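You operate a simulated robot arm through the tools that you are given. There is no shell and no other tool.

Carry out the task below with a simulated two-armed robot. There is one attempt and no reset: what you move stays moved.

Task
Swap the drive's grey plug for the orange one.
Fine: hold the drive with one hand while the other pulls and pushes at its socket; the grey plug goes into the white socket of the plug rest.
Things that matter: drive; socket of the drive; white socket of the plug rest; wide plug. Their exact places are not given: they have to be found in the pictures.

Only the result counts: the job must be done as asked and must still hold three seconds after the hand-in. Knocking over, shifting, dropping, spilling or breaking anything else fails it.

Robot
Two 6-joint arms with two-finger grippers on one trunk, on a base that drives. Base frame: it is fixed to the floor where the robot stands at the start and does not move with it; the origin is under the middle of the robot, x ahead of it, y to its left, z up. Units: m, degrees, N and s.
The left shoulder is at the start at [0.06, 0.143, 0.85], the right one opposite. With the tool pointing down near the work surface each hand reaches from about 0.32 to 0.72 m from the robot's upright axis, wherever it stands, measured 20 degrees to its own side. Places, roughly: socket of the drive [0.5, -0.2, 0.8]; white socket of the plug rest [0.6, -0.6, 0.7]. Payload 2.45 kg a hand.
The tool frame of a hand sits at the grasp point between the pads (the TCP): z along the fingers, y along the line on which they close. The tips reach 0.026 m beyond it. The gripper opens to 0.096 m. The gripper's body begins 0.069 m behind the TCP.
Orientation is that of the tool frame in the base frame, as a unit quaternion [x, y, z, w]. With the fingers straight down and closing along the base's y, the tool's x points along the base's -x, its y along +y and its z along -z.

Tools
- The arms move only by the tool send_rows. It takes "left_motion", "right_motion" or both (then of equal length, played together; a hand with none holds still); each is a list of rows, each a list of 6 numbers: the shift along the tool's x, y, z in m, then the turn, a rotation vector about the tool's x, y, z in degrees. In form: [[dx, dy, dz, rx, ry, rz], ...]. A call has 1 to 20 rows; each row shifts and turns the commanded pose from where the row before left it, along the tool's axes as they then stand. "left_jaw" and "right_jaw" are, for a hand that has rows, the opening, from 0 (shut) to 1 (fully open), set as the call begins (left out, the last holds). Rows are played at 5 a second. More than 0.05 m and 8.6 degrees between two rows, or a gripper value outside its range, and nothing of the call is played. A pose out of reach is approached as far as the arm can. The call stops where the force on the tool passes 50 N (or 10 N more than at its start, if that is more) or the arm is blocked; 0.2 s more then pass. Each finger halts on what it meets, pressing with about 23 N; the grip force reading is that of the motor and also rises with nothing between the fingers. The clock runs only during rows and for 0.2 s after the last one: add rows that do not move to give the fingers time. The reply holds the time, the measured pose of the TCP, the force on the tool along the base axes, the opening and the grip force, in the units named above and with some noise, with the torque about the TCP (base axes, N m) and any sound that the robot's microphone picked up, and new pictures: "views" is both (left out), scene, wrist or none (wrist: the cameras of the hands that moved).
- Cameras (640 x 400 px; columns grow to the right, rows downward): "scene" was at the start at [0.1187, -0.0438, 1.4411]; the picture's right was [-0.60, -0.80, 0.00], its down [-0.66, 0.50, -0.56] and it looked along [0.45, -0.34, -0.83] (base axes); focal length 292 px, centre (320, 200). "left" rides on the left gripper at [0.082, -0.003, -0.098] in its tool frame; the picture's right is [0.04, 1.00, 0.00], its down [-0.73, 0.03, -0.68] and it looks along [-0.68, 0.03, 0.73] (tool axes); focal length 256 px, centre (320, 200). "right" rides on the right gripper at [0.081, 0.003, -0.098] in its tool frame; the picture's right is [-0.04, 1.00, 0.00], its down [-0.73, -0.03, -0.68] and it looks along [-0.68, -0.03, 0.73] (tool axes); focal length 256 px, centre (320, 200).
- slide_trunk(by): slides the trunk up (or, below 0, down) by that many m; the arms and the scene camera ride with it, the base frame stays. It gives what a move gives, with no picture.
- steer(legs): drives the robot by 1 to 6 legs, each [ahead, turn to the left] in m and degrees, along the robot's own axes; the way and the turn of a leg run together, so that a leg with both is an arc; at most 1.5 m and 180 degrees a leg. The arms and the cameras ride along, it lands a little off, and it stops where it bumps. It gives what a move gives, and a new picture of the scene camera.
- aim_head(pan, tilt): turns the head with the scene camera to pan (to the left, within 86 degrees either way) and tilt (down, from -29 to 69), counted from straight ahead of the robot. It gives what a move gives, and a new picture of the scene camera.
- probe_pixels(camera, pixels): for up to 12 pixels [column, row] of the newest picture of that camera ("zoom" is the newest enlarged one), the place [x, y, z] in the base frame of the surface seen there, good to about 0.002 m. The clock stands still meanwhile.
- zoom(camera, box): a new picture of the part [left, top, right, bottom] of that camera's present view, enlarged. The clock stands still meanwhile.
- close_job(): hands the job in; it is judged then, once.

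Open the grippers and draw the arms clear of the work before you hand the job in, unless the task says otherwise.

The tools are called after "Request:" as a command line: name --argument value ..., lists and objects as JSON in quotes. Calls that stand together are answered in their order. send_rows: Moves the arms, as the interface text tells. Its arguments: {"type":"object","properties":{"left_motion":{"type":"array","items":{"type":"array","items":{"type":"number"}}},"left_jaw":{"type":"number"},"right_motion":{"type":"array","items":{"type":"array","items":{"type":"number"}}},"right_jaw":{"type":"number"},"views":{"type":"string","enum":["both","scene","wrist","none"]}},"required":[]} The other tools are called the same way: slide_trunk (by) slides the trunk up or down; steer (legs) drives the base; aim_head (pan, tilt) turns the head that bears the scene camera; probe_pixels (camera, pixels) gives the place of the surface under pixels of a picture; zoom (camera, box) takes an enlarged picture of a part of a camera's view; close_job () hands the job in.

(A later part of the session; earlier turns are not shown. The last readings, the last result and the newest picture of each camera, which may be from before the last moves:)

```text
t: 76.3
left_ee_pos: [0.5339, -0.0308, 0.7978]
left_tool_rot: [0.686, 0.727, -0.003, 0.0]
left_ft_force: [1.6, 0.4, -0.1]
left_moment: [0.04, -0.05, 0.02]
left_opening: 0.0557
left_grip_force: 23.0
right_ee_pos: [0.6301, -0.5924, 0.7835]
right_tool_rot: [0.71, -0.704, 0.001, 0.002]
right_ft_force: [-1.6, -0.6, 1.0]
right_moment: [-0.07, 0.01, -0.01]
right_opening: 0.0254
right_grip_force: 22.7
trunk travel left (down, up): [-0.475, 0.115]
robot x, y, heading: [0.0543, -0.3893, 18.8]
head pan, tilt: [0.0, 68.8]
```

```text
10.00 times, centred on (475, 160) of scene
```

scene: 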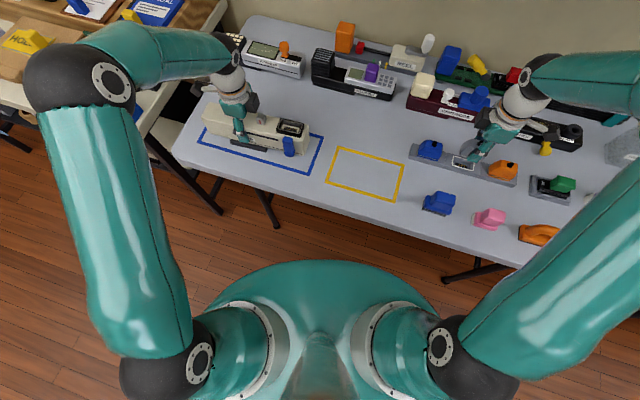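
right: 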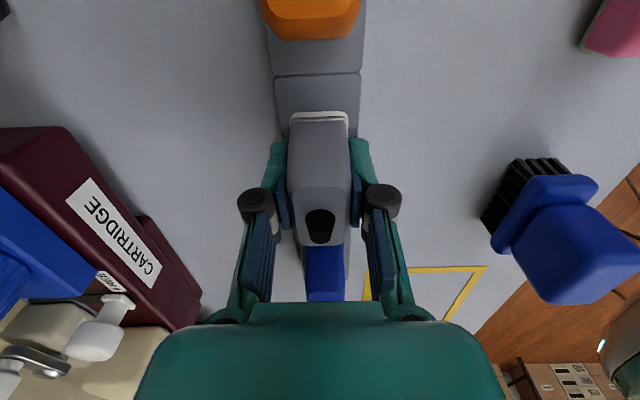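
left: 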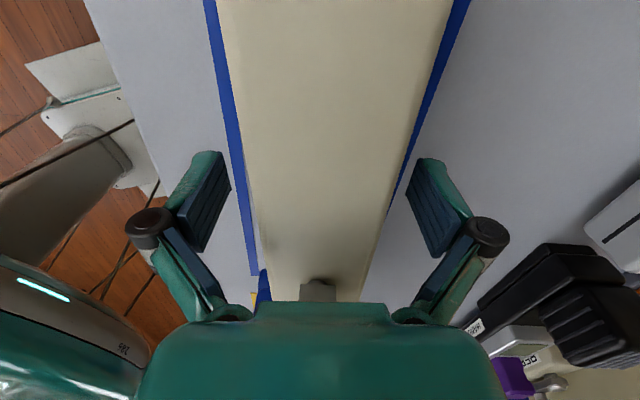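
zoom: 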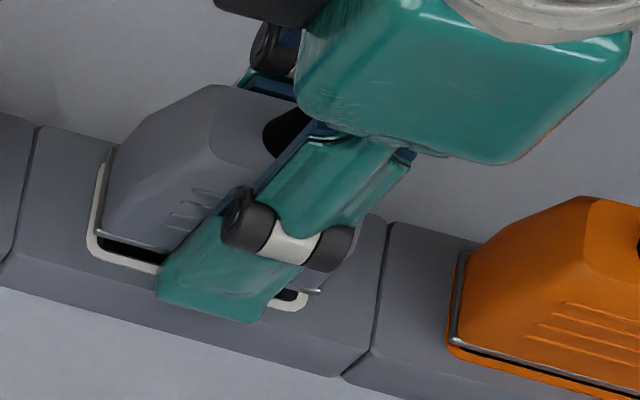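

Forces are small; the plug is mostly in. I open the right gripper, raise it 8 mm relative to the plug, then re-grip.

Request:
send_rows --right_motion '[[0, 0, 0, 0, 0, 0], [0, 0, 0, 0, 0, 0], [0, 0, 0, 0, 0, 0], [0, 0, -0.002, 0, 0, 0], [0, 0, -0.003, 0, 0, 0], [0, 0, -0.003, 0, 0, 0], [0, 0, 0, 0, 0, 0]]' --right_jaw 0.45 --views "wrist"

Request:
zoom --camera "scene" --box '[450, 140, 500, 180]'

Request:
zoom --camera "right" --box '[260, 70, 380, 250]'

```text
t: 77.9
left_ee_pos: [0.5335, -0.0318, 0.7994]
left_tool_rot: [0.686, 0.727, -0.002, 0.001]
left_ft_force: [0.2, -0.5, -0.1]
left_moment: [-0.04, 0.04, -0.02]
left_opening: 0.0558
left_grip_force: 23.2
right_ee_pos: [0.6305, -0.5922, 0.7917]
right_tool_rot: [0.71, -0.704, 0.001, 0.001]
right_ft_force: [0.4, -0.6, -0.4]
right_moment: [-0.01, 0.03, 0.02]
right_opening: 0.0428
right_grip_force: 0.0
trunk travel left (down, up): [-0.475, 0.115]
robot x, y, heading: [0.0568, -0.3918, 18.8]
head pan, tilt: [0.0, 68.8]
```

right: 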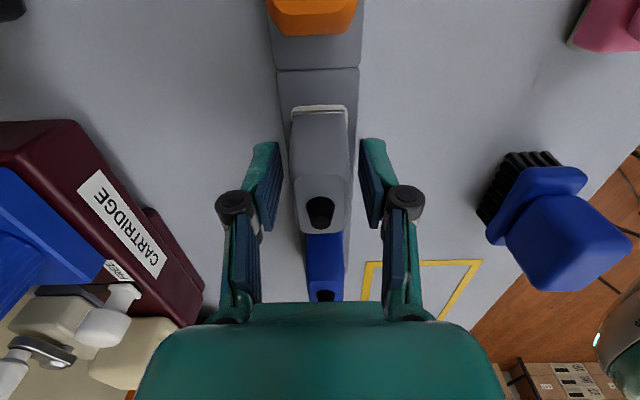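

```text
10.00 times, centred on (475, 160) of scene
```

zoom: 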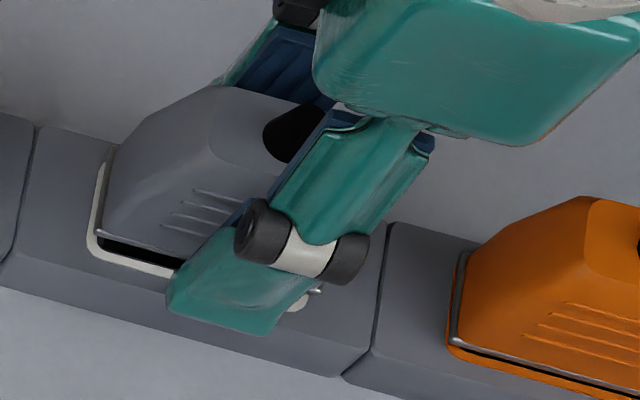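

```text
2.22 times, centred on (320, 160) of right
```

zoom: 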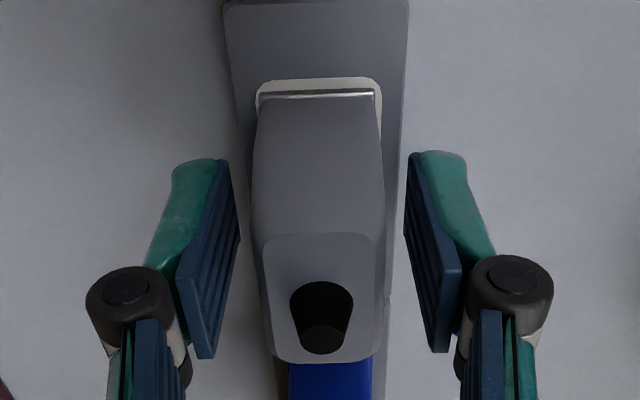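

The grey plug stands in the white socket with a small gap left. I close the gripper on it again at this higher grip and push down.

Request:
send_rows --right_motion '[[0, 0, 0, 0, 0, 0], [0, 0, 0, 0, 0, 0], [0, 0, 0, 0, 0, 0], [0, 0, 0.001, 0, 0, 0], [0, 0, 0.001, 0, 0, 0], [0, 0, 0.001, 0, 0, 0], [0, 0, 0.001, 0, 0, 0]]' --right_jaw 0 --views "wrist"

Request:
zoom --camera "scene" --box '[450, 140, 500, 180]'

Request:
zoom --camera "right" --box '[270, 70, 370, 140]'

```text
t: 79.5
left_ee_pos: [0.5337, -0.0328, 0.7986]
left_tool_rot: [0.686, 0.727, -0.003, 0.001]
left_ft_force: [0.4, 0.5, 0.1]
left_moment: [0.1, 0.03, 0.04]
left_opening: 0.056
left_grip_force: 23.1
right_ee_pos: [0.6297, -0.5922, 0.7871]
right_tool_rot: [0.71, -0.704, 0.002, 0.001]
right_ft_force: [-1.5, -3.6, 1.8]
right_moment: [-0.15, 0.12, -0.01]
right_opening: 0.0262
right_grip_force: 22.9
trunk travel left (down, up): [-0.475, 0.115]
robot x, y, heading: [0.0531, -0.3911, 18.5]
head pan, tilt: [0.0, 68.8]
```

right: 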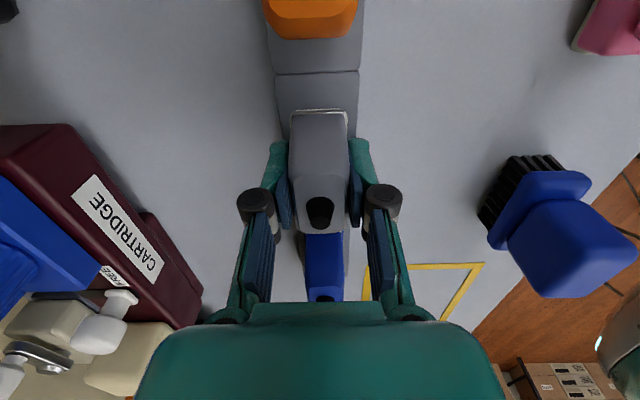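

```text
10.00 times, centred on (475, 160) of scene
```

zoom: 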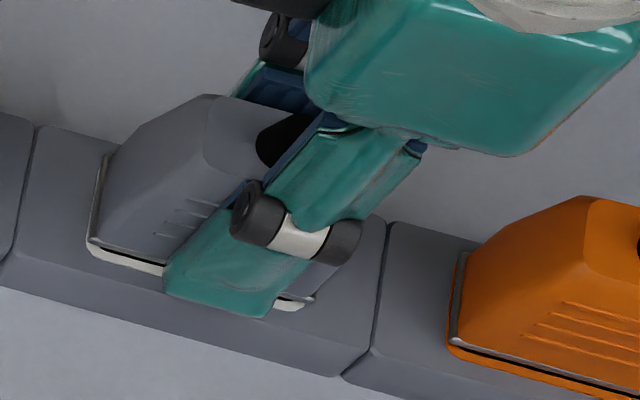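

```text
5.71 times, centred on (320, 105) of right
```

zoom: 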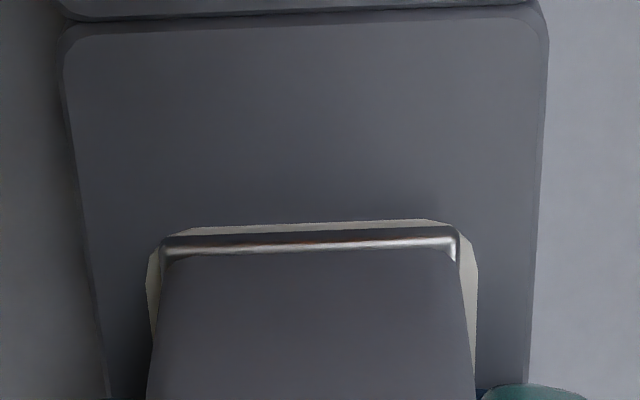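

The flange now nearly covers the rim and the force is still low. I keep pushing in 1 mm steps with a 0.4 mm −y ease.

Request:
send_rows --right_motion '[[0.0004, 0, 0.001, 0, 0, 0], [0, 0, 0.001, 0, 0, 0], [0, 0, 0.001, 0, 0, 0]]' --views "wrist"

Request:
zoom --camera "scene" --box '[450, 140, 500, 180]'

Request:
zoom --camera "right" --box '[270, 70, 370, 140]'

```text
t: 80.3
left_ee_pos: [0.5322, -0.0318, 0.798]
left_tool_rot: [0.687, 0.727, -0.002, 0.001]
left_ft_force: [-0.3, 0.6, 0.1]
left_moment: [0.2, -0.01, 0.01]
left_opening: 0.0555
left_grip_force: 23.5
right_ee_pos: [0.6291, -0.5927, 0.7868]
right_tool_rot: [0.71, -0.704, 0.002, 0.0]
right_ft_force: [-3.7, -0.5, 17.4]
right_moment: [0.02, 0.1, -0.02]
right_opening: 0.0264
right_grip_force: 23.6
trunk travel left (down, up): [-0.475, 0.115]
robot x, y, heading: [0.0588, -0.391, 18.7]
head pan, tilt: [0.0, 68.8]
```

right: 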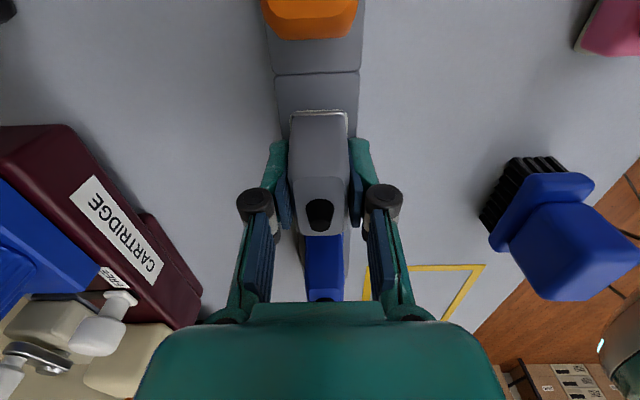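

```text
10.00 times, centred on (475, 160) of scene
```

zoom: 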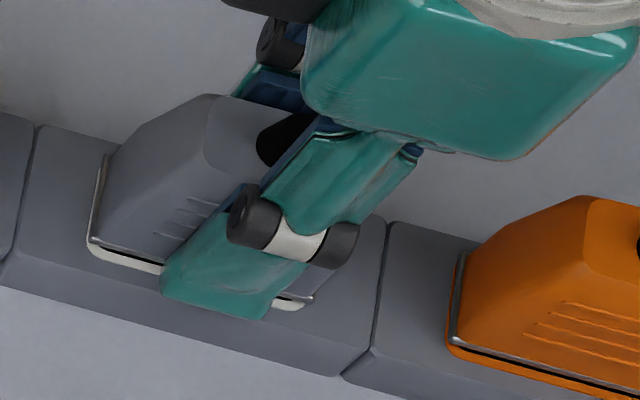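

```text
5.71 times, centred on (320, 105) of right
```

zoom: 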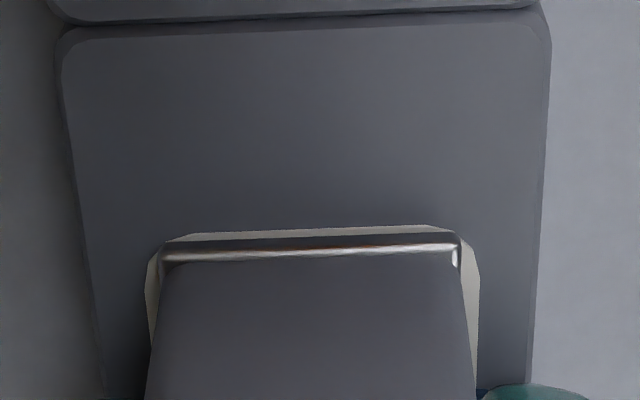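

17 N now, perhaps bottomed out. I compare the silver seam heights of the grey plug and the seated orange plug.

Request:
probe_pixels --camera "zoom" --pixels '[[310, 250], [230, 255], [400, 247], [310, 238], [310, 229], [310, 275]]'

Request:
zoom --camera "scene" --box '[450, 140, 520, 190]'

Request:
probe_pixels --camera "zoom" --pixels '[[75, 205], [100, 214], [110, 222], [400, 292], [450, 308], [500, 322], [450, 316], [500, 330], [395, 285], [80, 215], [100, 219], [540, 334]]'

```text
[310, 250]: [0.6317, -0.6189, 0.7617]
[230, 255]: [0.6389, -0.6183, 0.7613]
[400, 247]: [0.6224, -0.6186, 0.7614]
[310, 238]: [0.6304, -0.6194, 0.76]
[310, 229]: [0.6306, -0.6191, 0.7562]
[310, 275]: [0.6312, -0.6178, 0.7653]
```

```text
8.00 times, centred on (485, 165) of scene
```

zoom: 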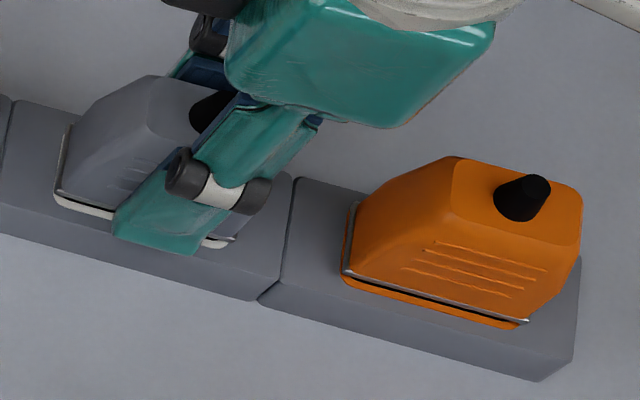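

```text
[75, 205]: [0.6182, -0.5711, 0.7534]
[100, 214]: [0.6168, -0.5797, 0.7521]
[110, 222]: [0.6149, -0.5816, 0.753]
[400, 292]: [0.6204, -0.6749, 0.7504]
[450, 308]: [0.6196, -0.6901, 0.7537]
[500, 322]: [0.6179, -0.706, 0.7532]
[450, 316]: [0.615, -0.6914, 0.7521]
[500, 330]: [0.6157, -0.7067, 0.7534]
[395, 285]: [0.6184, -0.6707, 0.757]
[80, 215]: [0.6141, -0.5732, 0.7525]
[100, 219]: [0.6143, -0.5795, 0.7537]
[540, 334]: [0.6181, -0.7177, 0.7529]
```

The grey silver seam is at z≈0.7615 (≈5 mm above the rim, same as when it sat in the drive). I open the gripper, raise the hand, and compare the grey plug's top with its expected seated height.

Request:
send_rows --right_motion '[[0, 0, -0.0005, 0, 0, 0], [0, 0, 0, 0, 0, 0], [0, 0, 0, 0, 0, 0], [0, 0, -0.01, 0, 0, 0], [0, 0, -0.02, 0, 0, 0], [0, 0, -0.03, 0, 0, 0], [0, 0, -0.03, 0, 0, 0]]' --right_jaw 0.5 --views "both"

Request:
zoom --camera "scene" --box '[410, 125, 530, 195]'

Request:
zoom --camera "right" --box '[260, 20, 380, 200]'

```text
t: 81.9
left_ee_pos: [0.5344, -0.0323, 0.7981]
left_tool_rot: [0.686, 0.727, -0.003, 0.001]
left_ft_force: [-1.3, 0.8, 0.5]
left_moment: [-0.02, -0.16, -0.06]
left_opening: 0.0558
left_grip_force: 22.8
right_ee_pos: [0.6295, -0.5921, 0.875]
right_tool_rot: [0.71, -0.704, 0.001, 0.002]
right_ft_force: [-0.4, -0.5, -0.4]
right_moment: [0.0, 0.03, -0.01]
right_opening: 0.0482
right_grip_force: 0.1
trunk travel left (down, up): [-0.475, 0.115]
robot x, y, heading: [0.058, -0.3921, 18.9]
head pan, tilt: [0.0, 68.8]
```

scene: 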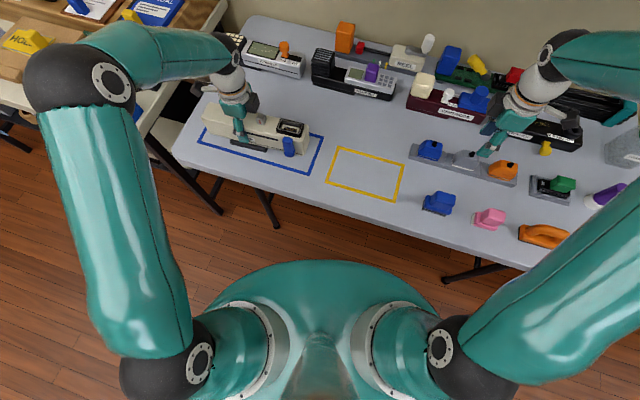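
right: 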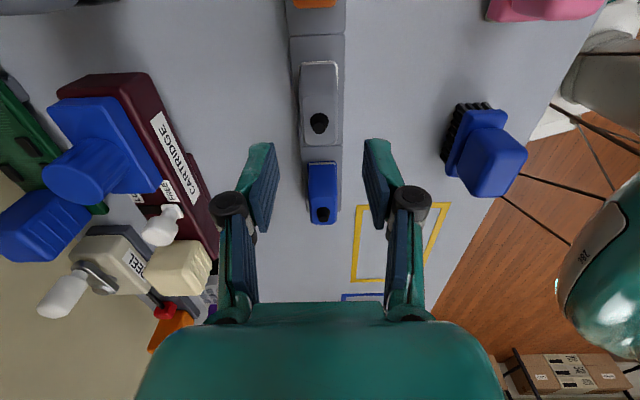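

```text
5.33 times, centred on (470, 160) of scene
```

zoom: 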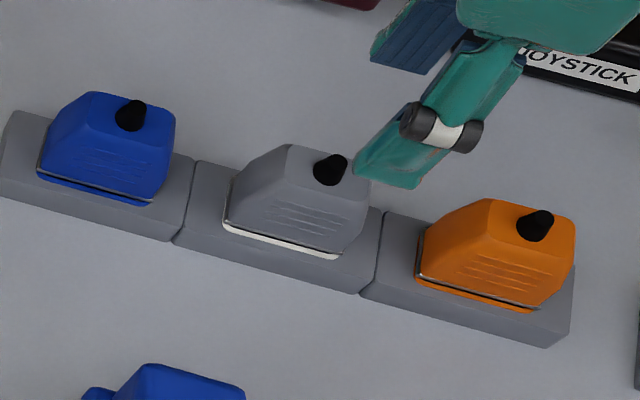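

```text
2.22 times, centred on (320, 110) of right
```

zoom: 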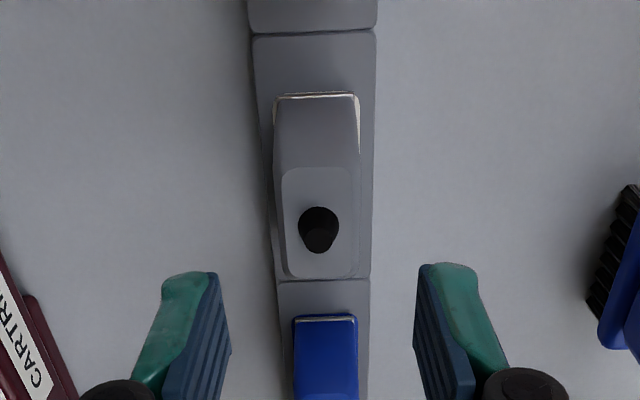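

The grey plug looks seated like its neighbours. I'll re-zoom and probe tops and seams of all three for comparison.

Request:
zoom --camera "scene" --box '[410, 125, 530, 195]'

Request:
probe_pixels --camera "zoom" --pixels '[[100, 110], [155, 110], [295, 165], [350, 170], [495, 215], [555, 222], [130, 112], [330, 168], [537, 222], [100, 190], [290, 240], [480, 290]]'

```text
5.33 times, centred on (470, 160) of scene
```

zoom: 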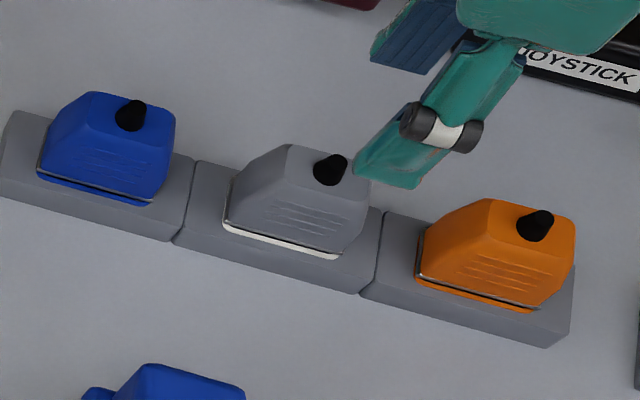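

```text
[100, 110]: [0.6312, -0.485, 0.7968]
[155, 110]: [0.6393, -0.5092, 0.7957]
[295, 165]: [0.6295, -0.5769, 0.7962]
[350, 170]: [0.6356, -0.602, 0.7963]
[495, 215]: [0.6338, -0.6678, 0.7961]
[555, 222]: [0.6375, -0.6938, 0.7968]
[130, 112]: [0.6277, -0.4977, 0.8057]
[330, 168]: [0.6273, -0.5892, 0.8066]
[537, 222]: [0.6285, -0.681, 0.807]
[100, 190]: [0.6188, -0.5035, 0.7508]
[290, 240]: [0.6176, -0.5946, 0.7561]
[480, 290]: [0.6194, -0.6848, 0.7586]
```

All three plugs' tops read z≈0.796, so the grey plug is fully seated in the white socket. Next I move the hand 9 cm along −y to above the orange plug (centre ≈[0.630,−0.682]).

Request:
send_rows --right_motion '[[0.03, 0, 0, 0, 0, 0], [0.03, 0, 0, 0, 0, 0], [0.03, 0, 0, 0, 0, 0], [0, 0, 0, 0, 0, 0], [0, 0, 0, 0, 0, 0]]' --right_jaw 0.5 --views "wrist"

Request:
zoom --camera "right" --box '[260, 30, 380, 190]'

```text
t: 83.1
left_ee_pos: [0.5326, -0.032, 0.7989]
left_tool_rot: [0.686, 0.727, -0.004, 0.0]
left_ft_force: [-0.8, -0.8, -0.2]
left_moment: [-0.06, -0.01, -0.07]
left_opening: 0.0556
left_grip_force: 22.6
right_ee_pos: [0.6313, -0.683, 0.8765]
right_tool_rot: [0.71, -0.704, 0.001, 0.001]
right_ft_force: [0.6, 0.3, 0.0]
right_moment: [0.01, 0.02, 0.01]
right_opening: 0.0478
right_grip_force: 0.1
trunk travel left (down, up): [-0.475, 0.115]
robot x, y, heading: [0.0554, -0.391, 18.9]
head pan, tilt: [0.0, 68.8]
```

right: 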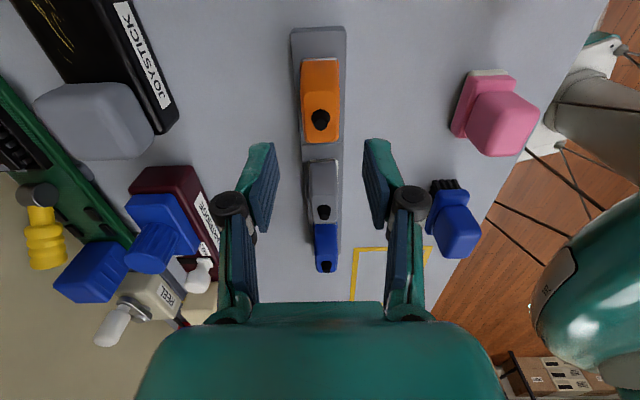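

```text
2.50 times, centred on (320, 110) of right
```

zoom: 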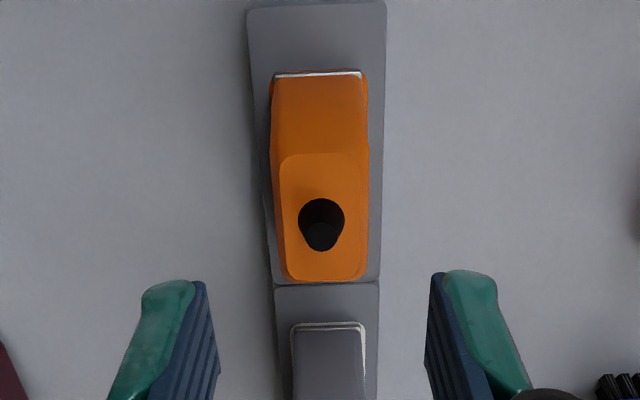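

The orange plug is centred in view. I probe its near edge, top and nub to fix the grip position.

Request:
probe_pixels --camera "zoom" --pixels '[[318, 75], [280, 90], [362, 90], [285, 160], [355, 160], [282, 270], [365, 270], [320, 235], [320, 278], [272, 100], [367, 100], [320, 70]]'

```text
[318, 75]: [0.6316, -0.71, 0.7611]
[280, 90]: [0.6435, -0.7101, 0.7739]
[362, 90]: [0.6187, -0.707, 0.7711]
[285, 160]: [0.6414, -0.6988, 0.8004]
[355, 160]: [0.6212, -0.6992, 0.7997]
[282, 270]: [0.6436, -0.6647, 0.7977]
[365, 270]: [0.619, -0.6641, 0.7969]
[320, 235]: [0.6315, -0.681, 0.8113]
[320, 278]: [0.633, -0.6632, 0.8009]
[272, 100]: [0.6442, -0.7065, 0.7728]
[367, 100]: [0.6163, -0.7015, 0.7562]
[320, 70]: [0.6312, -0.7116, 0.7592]
```

Orange plug: centre ≈[0.6313,−0.6817], seam z 0.761. I lower the open gripper to z≈0.789 around it.

Request:
send_rows --right_motion '[[-0.001, 0, 0.022, 0, 0, 0], [0, 0, 0.022, 0, 0, 0], [0, 0, 0.022, 0, 0, 0], [0, 0, 0.0215, 0, 0, 0], [0, 0, 0, 0, 0, 0]]' --right_jaw 0.5 --views "wrist"

Request:
zoom --camera "right" --box '[250, 70, 390, 250]'

```text
t: 84.3
left_ee_pos: [0.5341, -0.0325, 0.7992]
left_tool_rot: [0.687, 0.727, -0.003, 0.001]
left_ft_force: [0.0, -0.3, -0.6]
left_moment: [-0.03, 0.09, -0.02]
left_opening: 0.0559
left_grip_force: 23.3
right_ee_pos: [0.6313, -0.682, 0.7876]
right_tool_rot: [0.71, -0.704, 0.001, 0.001]
right_ft_force: [-0.9, 0.1, 0.1]
right_moment: [0.01, -0.03, -0.03]
right_opening: 0.0481
right_grip_force: 0.0
trunk travel left (down, up): [-0.475, 0.115]
robot x, y, heading: [0.0557, -0.3913, 18.4]
head pan, tilt: [0.0, 68.8]
```

right: 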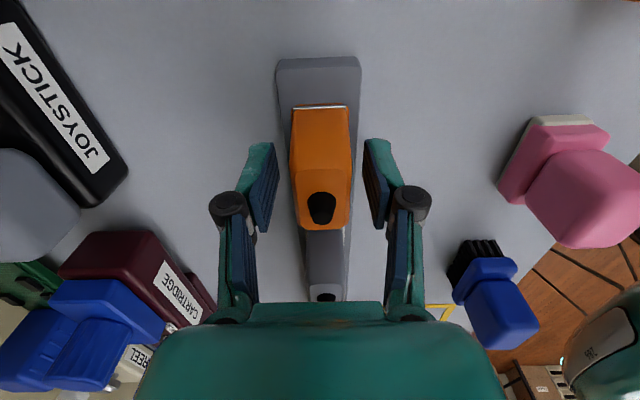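

```text
2.22 times, centred on (320, 160) of right
```

zoom: 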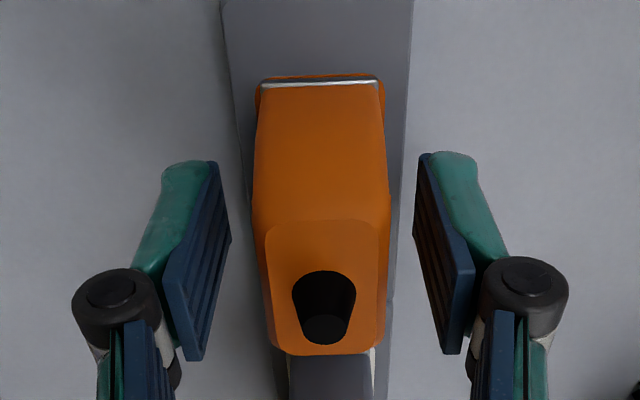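

The orange plug is centred between the fingers. I raise 1.5 mm so the tips stay above the seam, and close.

Request:
send_rows --right_motion '[[0, 0, -0.0015, 0, 0, 0], [0, 0, 0, 0, 0, 0], [0, 0, 0, 0, 0, 0], [0, 0, 0, 0, 0, 0], [0, 0, 0, 0, 0, 0]]' --right_jaw 0 --views "wrist"

```text
t: 85.5
left_ee_pos: [0.5334, -0.033, 0.799]
left_tool_rot: [0.687, 0.727, -0.003, 0.001]
left_ft_force: [0.5, -0.1, 0.4]
left_moment: [0.15, -0.04, 0.02]
left_opening: 0.0558
left_grip_force: 23.0
right_ee_pos: [0.6311, -0.6823, 0.7889]
right_tool_rot: [0.71, -0.704, 0.0, 0.003]
right_ft_force: [-8.7, -1.6, -1.8]
right_moment: [-0.09, 0.21, 0.01]
right_opening: 0.0265
right_grip_force: 22.8
trunk travel left (down, up): [-0.475, 0.115]
robot x, y, heading: [0.0583, -0.3909, 18.5]
head pan, tilt: [0.0, 68.8]
```

right: 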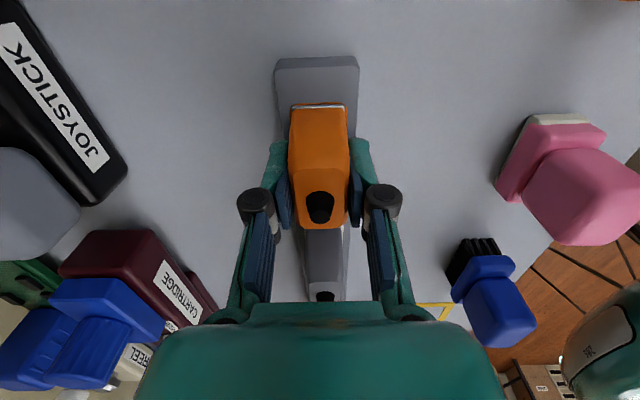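

Gripped (0.0265 m), with −8.7 N side force in x, meaning the plug sits slightly −x of the hand. I ease the hand 0.8 mm toward −x before pulling.

Request:
send_rows --right_motion '[[0, 0.0008, 0, 0, 0, 0], [0, 0, 0, 0, 0, 0]]' --views "none"

```text
t: 86.1
left_ee_pos: [0.5333, -0.0323, 0.7988]
left_tool_rot: [0.686, 0.728, -0.003, 0.001]
left_ft_force: [-0.6, 0.2, -0.8]
left_moment: [0.11, -0.07, -0.02]
left_opening: 0.0558
left_grip_force: 23.5
right_ee_pos: [0.631, -0.6817, 0.7903]
right_tool_rot: [0.71, -0.704, 0.001, 0.001]
right_ft_force: [-5.9, -1.7, -2.1]
right_moment: [-0.05, 0.17, -0.04]
right_opening: 0.0262
right_grip_force: 22.9
trunk travel left (down, up): [-0.475, 0.115]
robot x, y, heading: [0.0559, -0.392, 18.6]
head pan, tilt: [0.0, 68.8]
```

The side force dropped to −5.9 N. I now pull the orange plug up in small steps and watch the rest.

Request:
send_rows --right_motion '[[0, 0.0005, -0.002, 0, 0, 0], [0, 0, -0.003, 0, 0, 0], [0, 0, -0.003, 0, 0, 0], [0, 0, -0.003, 0, 0, 0], [0, 0, -0.003, 0, 0, 0]]' --views "both"

Request:
zoom --camera "scene" --box '[410, 125, 530, 195]'

```text
t: 87.3
left_ee_pos: [0.5338, -0.0322, 0.7981]
left_tool_rot: [0.687, 0.727, -0.003, 0.0]
left_ft_force: [0.2, -1.0, 0.1]
left_moment: [-0.02, 0.05, 0.04]
left_opening: 0.0556
left_grip_force: 23.1
right_ee_pos: [0.6298, -0.6825, 0.8032]
right_tool_rot: [0.71, -0.704, 0.001, 0.001]
right_ft_force: [-0.2, 0.0, 0.3]
right_moment: [-0.02, -0.04, 0.0]
right_opening: 0.026
right_grip_force: 22.7
trunk travel left (down, up): [-0.475, 0.115]
robot x, y, heading: [0.0556, -0.3928, 18.6]
head pan, tilt: [0.0, 68.8]
```

scene: 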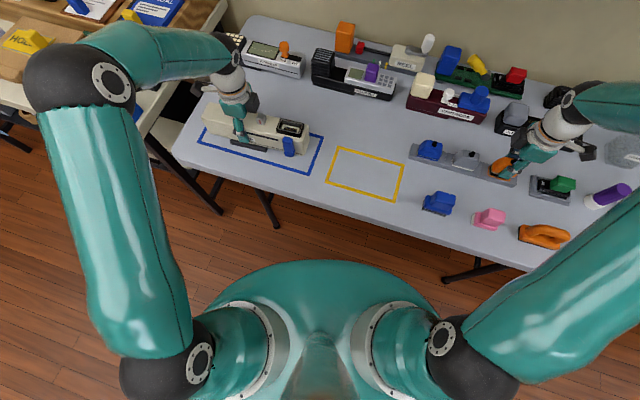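
right: 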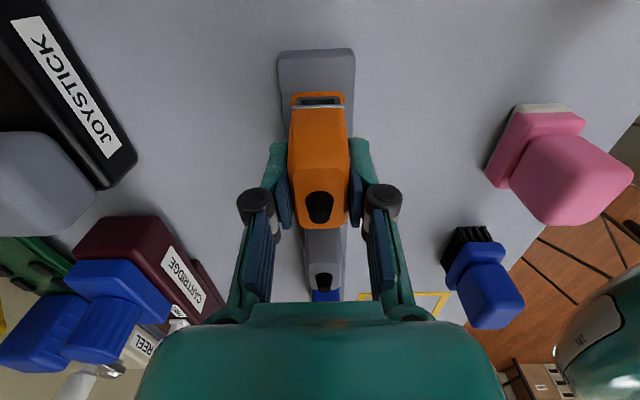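

```text
5.33 times, centred on (470, 160) of scene
```

zoom: 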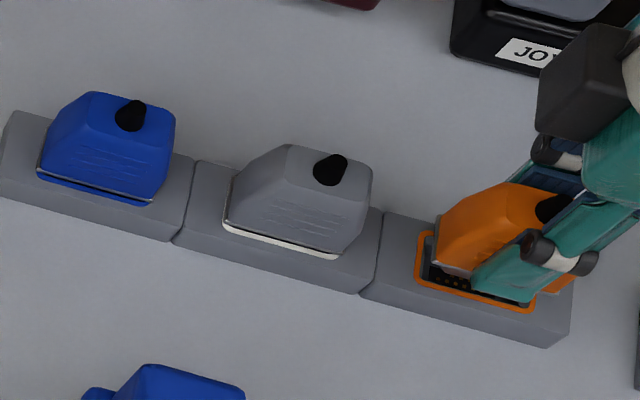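

The orange plug is free and the rest hasn't moved. I lift it to z≈0.92, turn −2.8° back to the drive's yaw, and carry it to above the drive socket.

Request:
send_rows --right_motion '[[0, 0, -0.02, 0, 0, 0], [0, 0, -0.03, 0, 0, 0], [0, 0, -0.035, 0, 0, 0], [0, 0, -0.032, 0, 0, -2.8], [-0.0381, 0.00417, 0, 0, 0, 0], [-0.0381, 0.00417, 0, 0, 0, 0], [-0.0381, 0.00417, 0, 0, 0, 0], [-0.0381, 0.00417, 0, 0, 0, 0], [-0.0381, 0.00417, 0, 0, 0, 0], [-0.0381, 0.00417, 0, 0, 0, 0], [-0.0381, 0.00417, 0, 0, 0, 0], [-0.0381, 0.00417, 0, 0, 0, 0], [-0.0381, 0.00417, 0, 0, 0, 0], [-0.0381, 0.00417, 0, 0, 0, 0], [-0.0381, 0.00417, 0, 0, 0, 0], [-0.0381, 0.00417, 0, 0, 0, 0], [-0.0381, 0.00417, 0, 0, 0, 0], [-0.0381, 0.00417, 0, 0, 0, 0], [0, 0, 0, 0, 0, 0], [0, 0, 0, 0, 0, 0]]' --views "both"

```text
t: 91.5
left_ee_pos: [0.5351, -0.0312, 0.7984]
left_tool_rot: [0.687, 0.727, -0.002, 0.001]
left_ft_force: [-0.5, 0.5, -0.4]
left_moment: [-0.04, 0.05, 0.0]
left_opening: 0.0557
left_grip_force: 23.2
right_ee_pos: [0.5414, -0.1507, 0.9169]
right_tool_rot: [0.728, -0.686, 0.002, 0.001]
right_ft_force: [0.3, 0.3, -0.5]
right_moment: [0.01, -0.01, 0.03]
right_opening: 0.0261
right_grip_force: 23.2
trunk travel left (down, up): [-0.475, 0.115]
robot x, y, heading: [0.0554, -0.3931, 18.8]
head pan, tilt: [0.0, 68.8]
```

scene: 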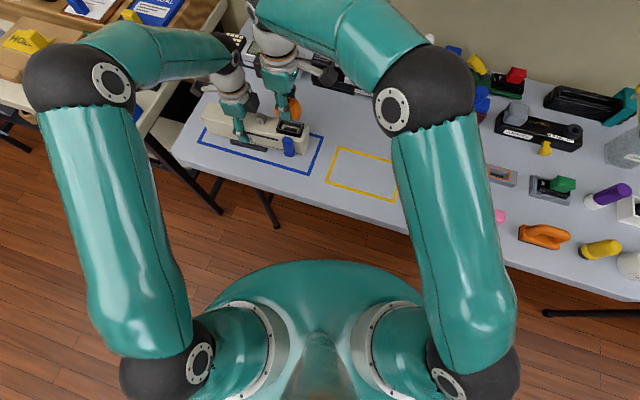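
right: 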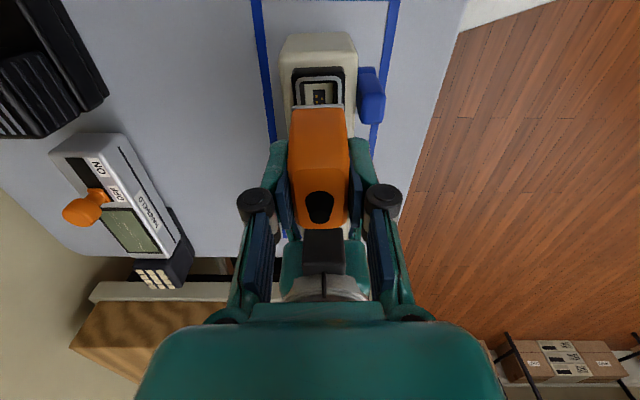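

The hand is above the drive socket at z≈0.917. I lower to z≈0.885 for the alignment check.

Request:
send_rows --right_motion '[[0.001, 0, 0.011, 0, 0, 0], [0, 0, 0.011, 0, 0, 0], [0, 0, 0.01, 0, 0, 0], [0, 0, 0, 0, 0, 0], [0, 0, 0, 0, 0, 0]]' --views "wrist"

Request:
zoom --camera "right" --box '[270, 70, 370, 140]'

Request:
probe_pixels --camera "zoom" --pixels '[[310, 262], [230, 265], [390, 262], [310, 180], [310, 195], [170, 220], [460, 220], [310, 150], [180, 240], [440, 240]]'

Request:
zoom --camera "scene" --box '[255, 90, 325, 150]'

```text
t: 92.7
left_ee_pos: [0.5333, -0.0313, 0.7992]
left_tool_rot: [0.686, 0.727, -0.002, 0.001]
left_ft_force: [1.4, 0.5, 0.7]
left_moment: [-0.03, -0.08, 0.02]
left_opening: 0.0559
left_grip_force: 22.7
right_ee_pos: [0.5404, -0.1531, 0.8853]
right_tool_rot: [0.727, -0.686, 0.001, 0.002]
right_ft_force: [-1.3, 0.2, -0.6]
right_moment: [-0.04, 0.0, 0.01]
right_opening: 0.0262
right_grip_force: 23.1
trunk travel left (down, up): [-0.475, 0.115]
robot x, y, heading: [0.0533, -0.3921, 18.9]
head pan, tilt: [0.0, 68.8]
```

right: 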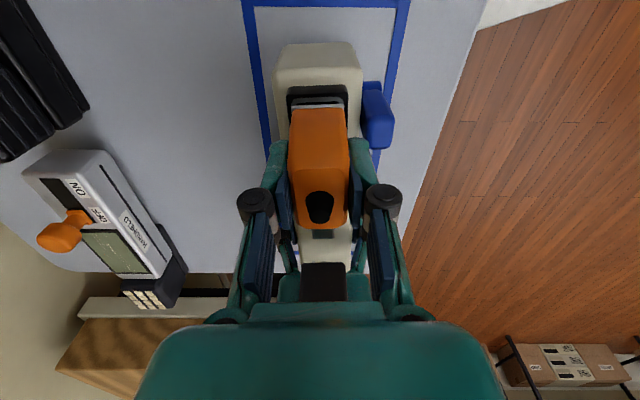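

```text
5.71 times, centred on (320, 105) of right
```

zoom: 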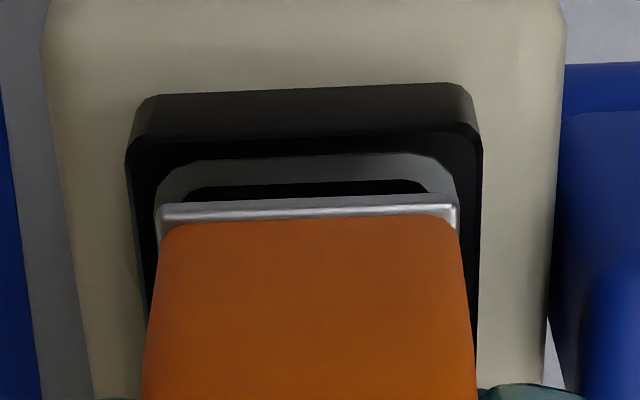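

```text
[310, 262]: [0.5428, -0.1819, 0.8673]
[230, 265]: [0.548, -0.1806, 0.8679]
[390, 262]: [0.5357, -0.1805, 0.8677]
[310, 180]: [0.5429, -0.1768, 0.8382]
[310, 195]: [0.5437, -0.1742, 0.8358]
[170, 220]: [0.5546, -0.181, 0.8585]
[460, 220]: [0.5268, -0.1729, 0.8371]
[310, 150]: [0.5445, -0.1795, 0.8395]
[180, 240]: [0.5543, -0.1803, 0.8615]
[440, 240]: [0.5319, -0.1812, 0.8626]
```

```text
6.67 times, centred on (290, 120) of scene
```

zoom: 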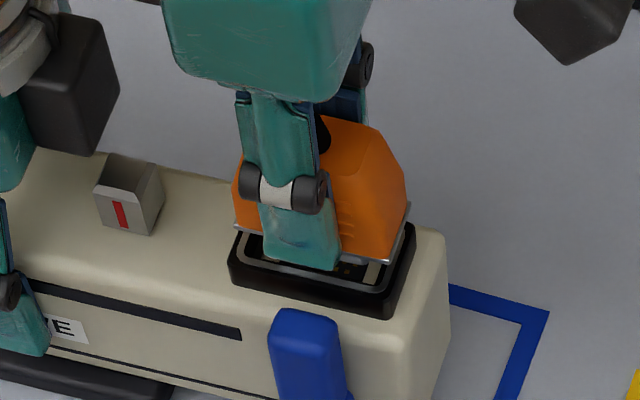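

x: the socket is ≈0.5 mm toward +x of the plug. I probe the silver flange edge and the socket rim's near edge more precisely for y.

Request:
zoom --camera "right" --box '[280, 85, 360, 125]'

Request:
probe_pixels --camera "zoom" --pixels '[[310, 208], [220, 210], [400, 205], [310, 200], [310, 215], [310, 140], [310, 150], [220, 150], [400, 145], [310, 165], [310, 120], [310, 128]]'

```text
8.00 times, centred on (320, 105) of right
```

zoom: 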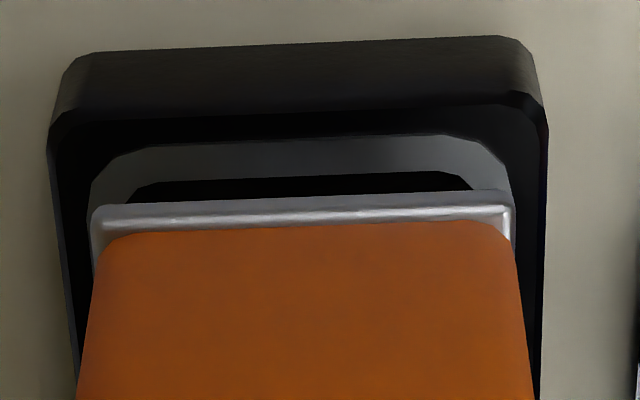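

```text
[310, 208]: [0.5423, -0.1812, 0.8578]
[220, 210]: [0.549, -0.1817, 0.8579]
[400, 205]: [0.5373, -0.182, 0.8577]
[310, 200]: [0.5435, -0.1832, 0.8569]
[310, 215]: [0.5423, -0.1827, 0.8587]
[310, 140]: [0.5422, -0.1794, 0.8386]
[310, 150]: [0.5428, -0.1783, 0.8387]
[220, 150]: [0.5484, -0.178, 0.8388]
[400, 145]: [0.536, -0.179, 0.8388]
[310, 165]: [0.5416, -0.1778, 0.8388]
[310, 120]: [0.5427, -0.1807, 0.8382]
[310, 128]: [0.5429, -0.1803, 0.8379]
```

Right camera: flange near edge y −0.182 versus rim near edge −0.1795 (they matched when the grey plug was seated), so I shift +2.5 mm in y and +0.5 mm in x, then re-check.

Request:
send_rows --right_motion '[[-0.00125, -0.0005, 0, 0, 0, 0], [-0.00125, 0, 0, 0, 0, 0], [0, 0, 0, 0, 0, 0], [0, 0, 0, 0, 0, 0]]' --views "none"

Request:
zoom --camera "right" --box '[280, 85, 360, 125]'

Request:
probe_pixels --camera "zoom" --pixels '[[310, 208], [220, 210], [400, 205], [310, 200], [310, 115], [310, 120], [310, 125], [220, 130], [400, 125], [310, 140], [310, 150], [310, 95]]'

Request:
zoom --camera "scene" --box '[265, 95, 315, 135]'

```text
t: 93.7
left_ee_pos: [0.5336, -0.0309, 0.7988]
left_tool_rot: [0.686, 0.727, -0.003, 0.001]
left_ft_force: [1.3, 1.4, 0.8]
left_moment: [-0.11, -0.12, 0.08]
left_opening: 0.0559
left_grip_force: 23.4
right_ee_pos: [0.5416, -0.1507, 0.8857]
right_tool_rot: [0.727, -0.686, 0.002, 0.001]
right_ft_force: [0.4, 0.8, -1.2]
right_moment: [-0.02, 0.01, 0.03]
right_opening: 0.0262
right_grip_force: 22.8
trunk travel left (down, up): [-0.475, 0.115]
robot x, y, heading: [0.0534, -0.3916, 18.6]
head pan, tilt: [0.0, 68.8]
```

```text
8.00 times, centred on (320, 105) of right
```

zoom: 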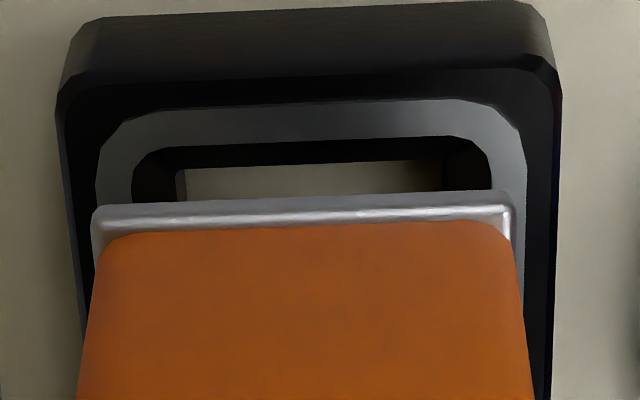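

```text
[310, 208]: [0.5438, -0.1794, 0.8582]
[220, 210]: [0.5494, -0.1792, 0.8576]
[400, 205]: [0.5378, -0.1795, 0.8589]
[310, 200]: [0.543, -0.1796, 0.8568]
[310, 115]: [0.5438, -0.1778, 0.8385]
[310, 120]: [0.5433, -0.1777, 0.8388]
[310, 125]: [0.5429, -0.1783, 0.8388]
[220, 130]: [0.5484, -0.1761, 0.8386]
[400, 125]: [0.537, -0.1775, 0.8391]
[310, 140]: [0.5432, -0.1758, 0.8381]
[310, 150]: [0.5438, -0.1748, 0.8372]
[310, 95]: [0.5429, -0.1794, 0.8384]
```

```text
10.00 times, centred on (290, 115) of scene
```

zoom: 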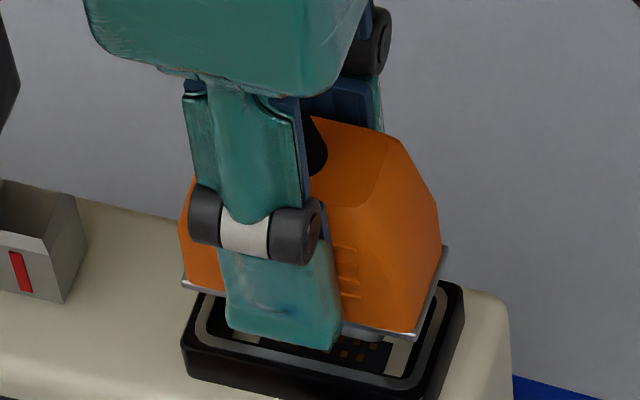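

Nearly aligned: y needs about +0.8 mm more, x is within 0.3 mm. I apply that and lower toward entry.

Request:
send_rows --right_motion '[[-0.0008, 0.00015, 0, 0, 0, 0], [0, 0, 0.0015, 0, 0, 0], [0, 0, 0.0015, 0, 0, 0], [0, 0, 0.0015, 0, 0, 0], [0, 0, 0.0015, 0, 0, 0], [0, 0, 0, 0, 0, 0]]' --views "none"

Request:
zoom --camera "right" --box '[280, 85, 360, 125]'

Request:
probe_pixels --camera "zoom" --pixels '[[310, 208], [220, 210], [400, 205], [310, 150], [310, 155], [310, 160], [310, 165], [310, 140], [310, 130]]'

```text
t: 95.1
left_ee_pos: [0.5333, -0.0319, 0.7981]
left_tool_rot: [0.686, 0.727, -0.002, 0.0]
left_ft_force: [2.2, 0.8, 2.2]
left_moment: [-0.12, -0.08, 0.11]
left_opening: 0.0559
left_grip_force: 22.6
right_ee_pos: [0.5404, -0.1502, 0.8786]
right_tool_rot: [0.727, -0.687, 0.001, 0.001]
right_ft_force: [-0.2, -0.6, -0.4]
right_moment: [0.04, 0.01, 0.0]
right_opening: 0.0262
right_grip_force: 23.0
trunk travel left (down, up): [-0.475, 0.115]
robot x, y, heading: [0.0566, -0.3891, 18.8]
head pan, tilt: [0.0, 68.8]
```

```text
8.00 times, centred on (320, 105) of right
```

zoom: 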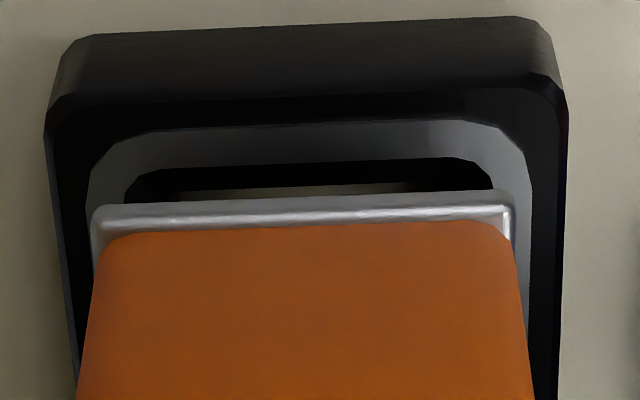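

```text
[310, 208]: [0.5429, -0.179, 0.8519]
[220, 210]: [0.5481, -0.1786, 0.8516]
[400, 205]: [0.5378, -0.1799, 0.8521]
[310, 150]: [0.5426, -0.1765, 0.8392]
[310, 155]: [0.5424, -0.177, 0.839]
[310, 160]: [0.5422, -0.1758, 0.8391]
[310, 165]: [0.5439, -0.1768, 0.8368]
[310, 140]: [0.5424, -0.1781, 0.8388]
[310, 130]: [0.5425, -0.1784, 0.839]
```

At the entry (seam 13 mm above the rim) with x within 0.25 mm and y within 0.3 mm. I push down in 1 mm steps.

Request:
send_rows --right_motion '[[0, 0, 0.001, 0, 0, 0], [0, 0, 0.001, 0, 0, 0], [0, 0, 0.001, 0, 0, 0], [0, 0, 0, 0, 0, 0]]' --views "none"

Request:
zoom --camera "right" --box '[280, 85, 360, 125]'

```text
t: 96.1
left_ee_pos: [0.5346, -0.0321, 0.7978]
left_tool_rot: [0.687, 0.727, -0.002, 0.001]
left_ft_force: [4.2, 1.8, 0.9]
left_moment: [0.54, 0.07, 0.29]
left_opening: 0.056
left_grip_force: 23.4
right_ee_pos: [0.542, -0.1501, 0.8771]
right_tool_rot: [0.727, -0.687, 0.001, 0.001]
right_ft_force: [-1.7, -1.6, 7.5]
right_moment: [-0.08, 0.03, 0.03]
right_opening: 0.0262
right_grip_force: 23.1
trunk travel left (down, up): [-0.475, 0.115]
robot x, y, heading: [0.0558, -0.392, 18.8]
head pan, tilt: [0.0, 68.8]
```

```text
8.00 times, centred on (320, 105) of right
```

zoom: 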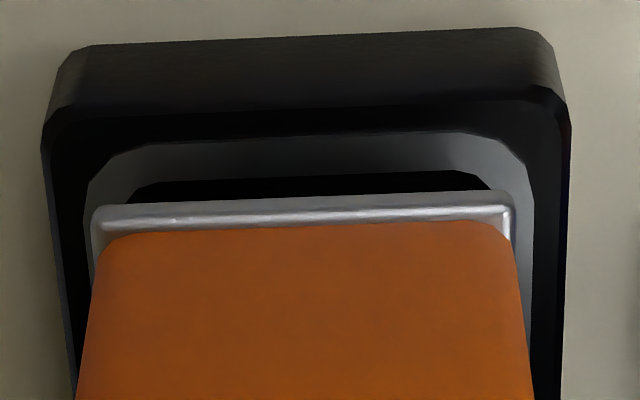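

Light contact: 7.5 N up with −1.7 N in x and −1.6 N in y, suggesting the plug is slightly too far +x/+y. I back up 1 mm, shift 0.4 mm toward −x and 0.6 mm toward −y, and try again.

Request:
send_rows --right_motion '[[0, 0, -0.001, 0, 0, 0], [0.0006, 0.0004, 0, 0, 0, 0], [0, 0, 0.001, 0, 0, 0], [0, 0, 0.001, 0, 0, 0], [0, 0, 0, 0, 0, 0]]' --views "none"

Request:
zoom --camera "right" --box '[280, 85, 360, 125]'

```text
t: 97.3
left_ee_pos: [0.5334, -0.0316, 0.799]
left_tool_rot: [0.686, 0.727, -0.003, 0.001]
left_ft_force: [1.5, -2.0, 0.6]
left_moment: [0.57, 0.0, -0.05]
left_opening: 0.0558
left_grip_force: 23.0
right_ee_pos: [0.54, -0.1514, 0.8768]
right_tool_rot: [0.727, -0.687, 0.001, 0.001]
right_ft_force: [0.4, 3.0, 7.8]
right_moment: [0.18, -0.07, 0.02]
right_opening: 0.0262
right_grip_force: 22.9
trunk travel left (down, up): [-0.475, 0.115]
robot x, y, heading: [0.055, -0.3914, 18.8]
head pan, tilt: [0.0, 68.8]
```

```text
8.00 times, centred on (320, 105) of right
```

zoom: 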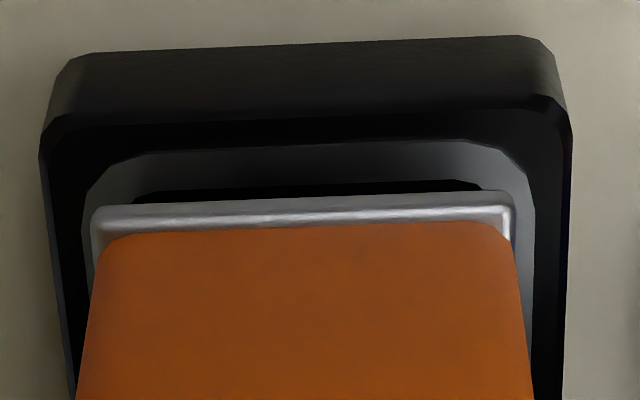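

The y force flipped to +3 N, so the optimum lies in between. I shift back 0.35 mm in +y and press 1.5 mm further to see if it slides in.

Request:
send_rows --right_motion '[[-0.00035, 0, 0, 0, 0, 0], [0, 0, 0.0008, 0, 0, 0], [0, 0, 0.0008, 0, 0, 0], [0, 0, 0, 0, 0, 0]]' --views "none"

Request:
zoom --camera "right" --box '[280, 85, 360, 125]'

Request:
zoom --camera "scene" --box '[265, 95, 315, 135]'

```text
t: 98.3
left_ee_pos: [0.5347, -0.0323, 0.798]
left_tool_rot: [0.687, 0.727, -0.003, 0.002]
left_ft_force: [0.9, -2.9, 0.4]
left_moment: [0.27, -0.06, -0.1]
left_opening: 0.0559
left_grip_force: 22.7
right_ee_pos: [0.5406, -0.1517, 0.875]
right_tool_rot: [0.727, -0.687, 0.001, 0.001]
right_ft_force: [2.5, 0.9, 8.0]
right_moment: [0.27, -0.04, 0.02]
right_opening: 0.0262
right_grip_force: 23.0
trunk travel left (down, up): [-0.475, 0.115]
robot x, y, heading: [0.0593, -0.3921, 18.7]
head pan, tilt: [0.0, 68.8]
```

```text
8.00 times, centred on (320, 105) of right
```

zoom: 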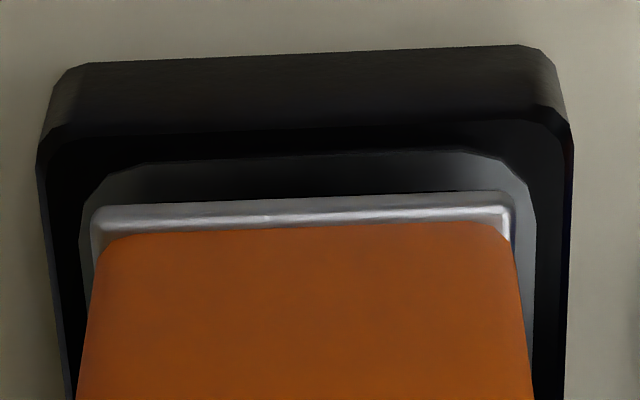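

```text
10.00 times, centred on (290, 115) of scene
```

zoom: 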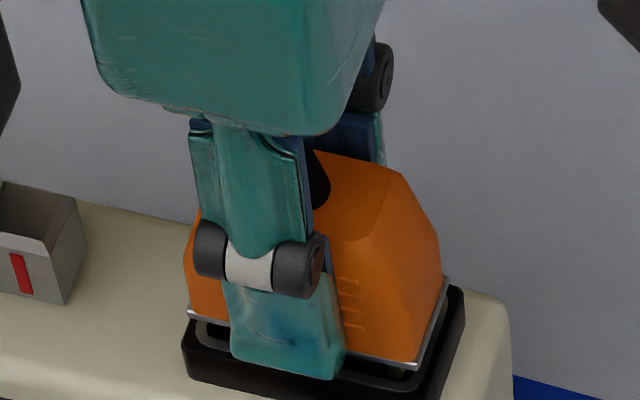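

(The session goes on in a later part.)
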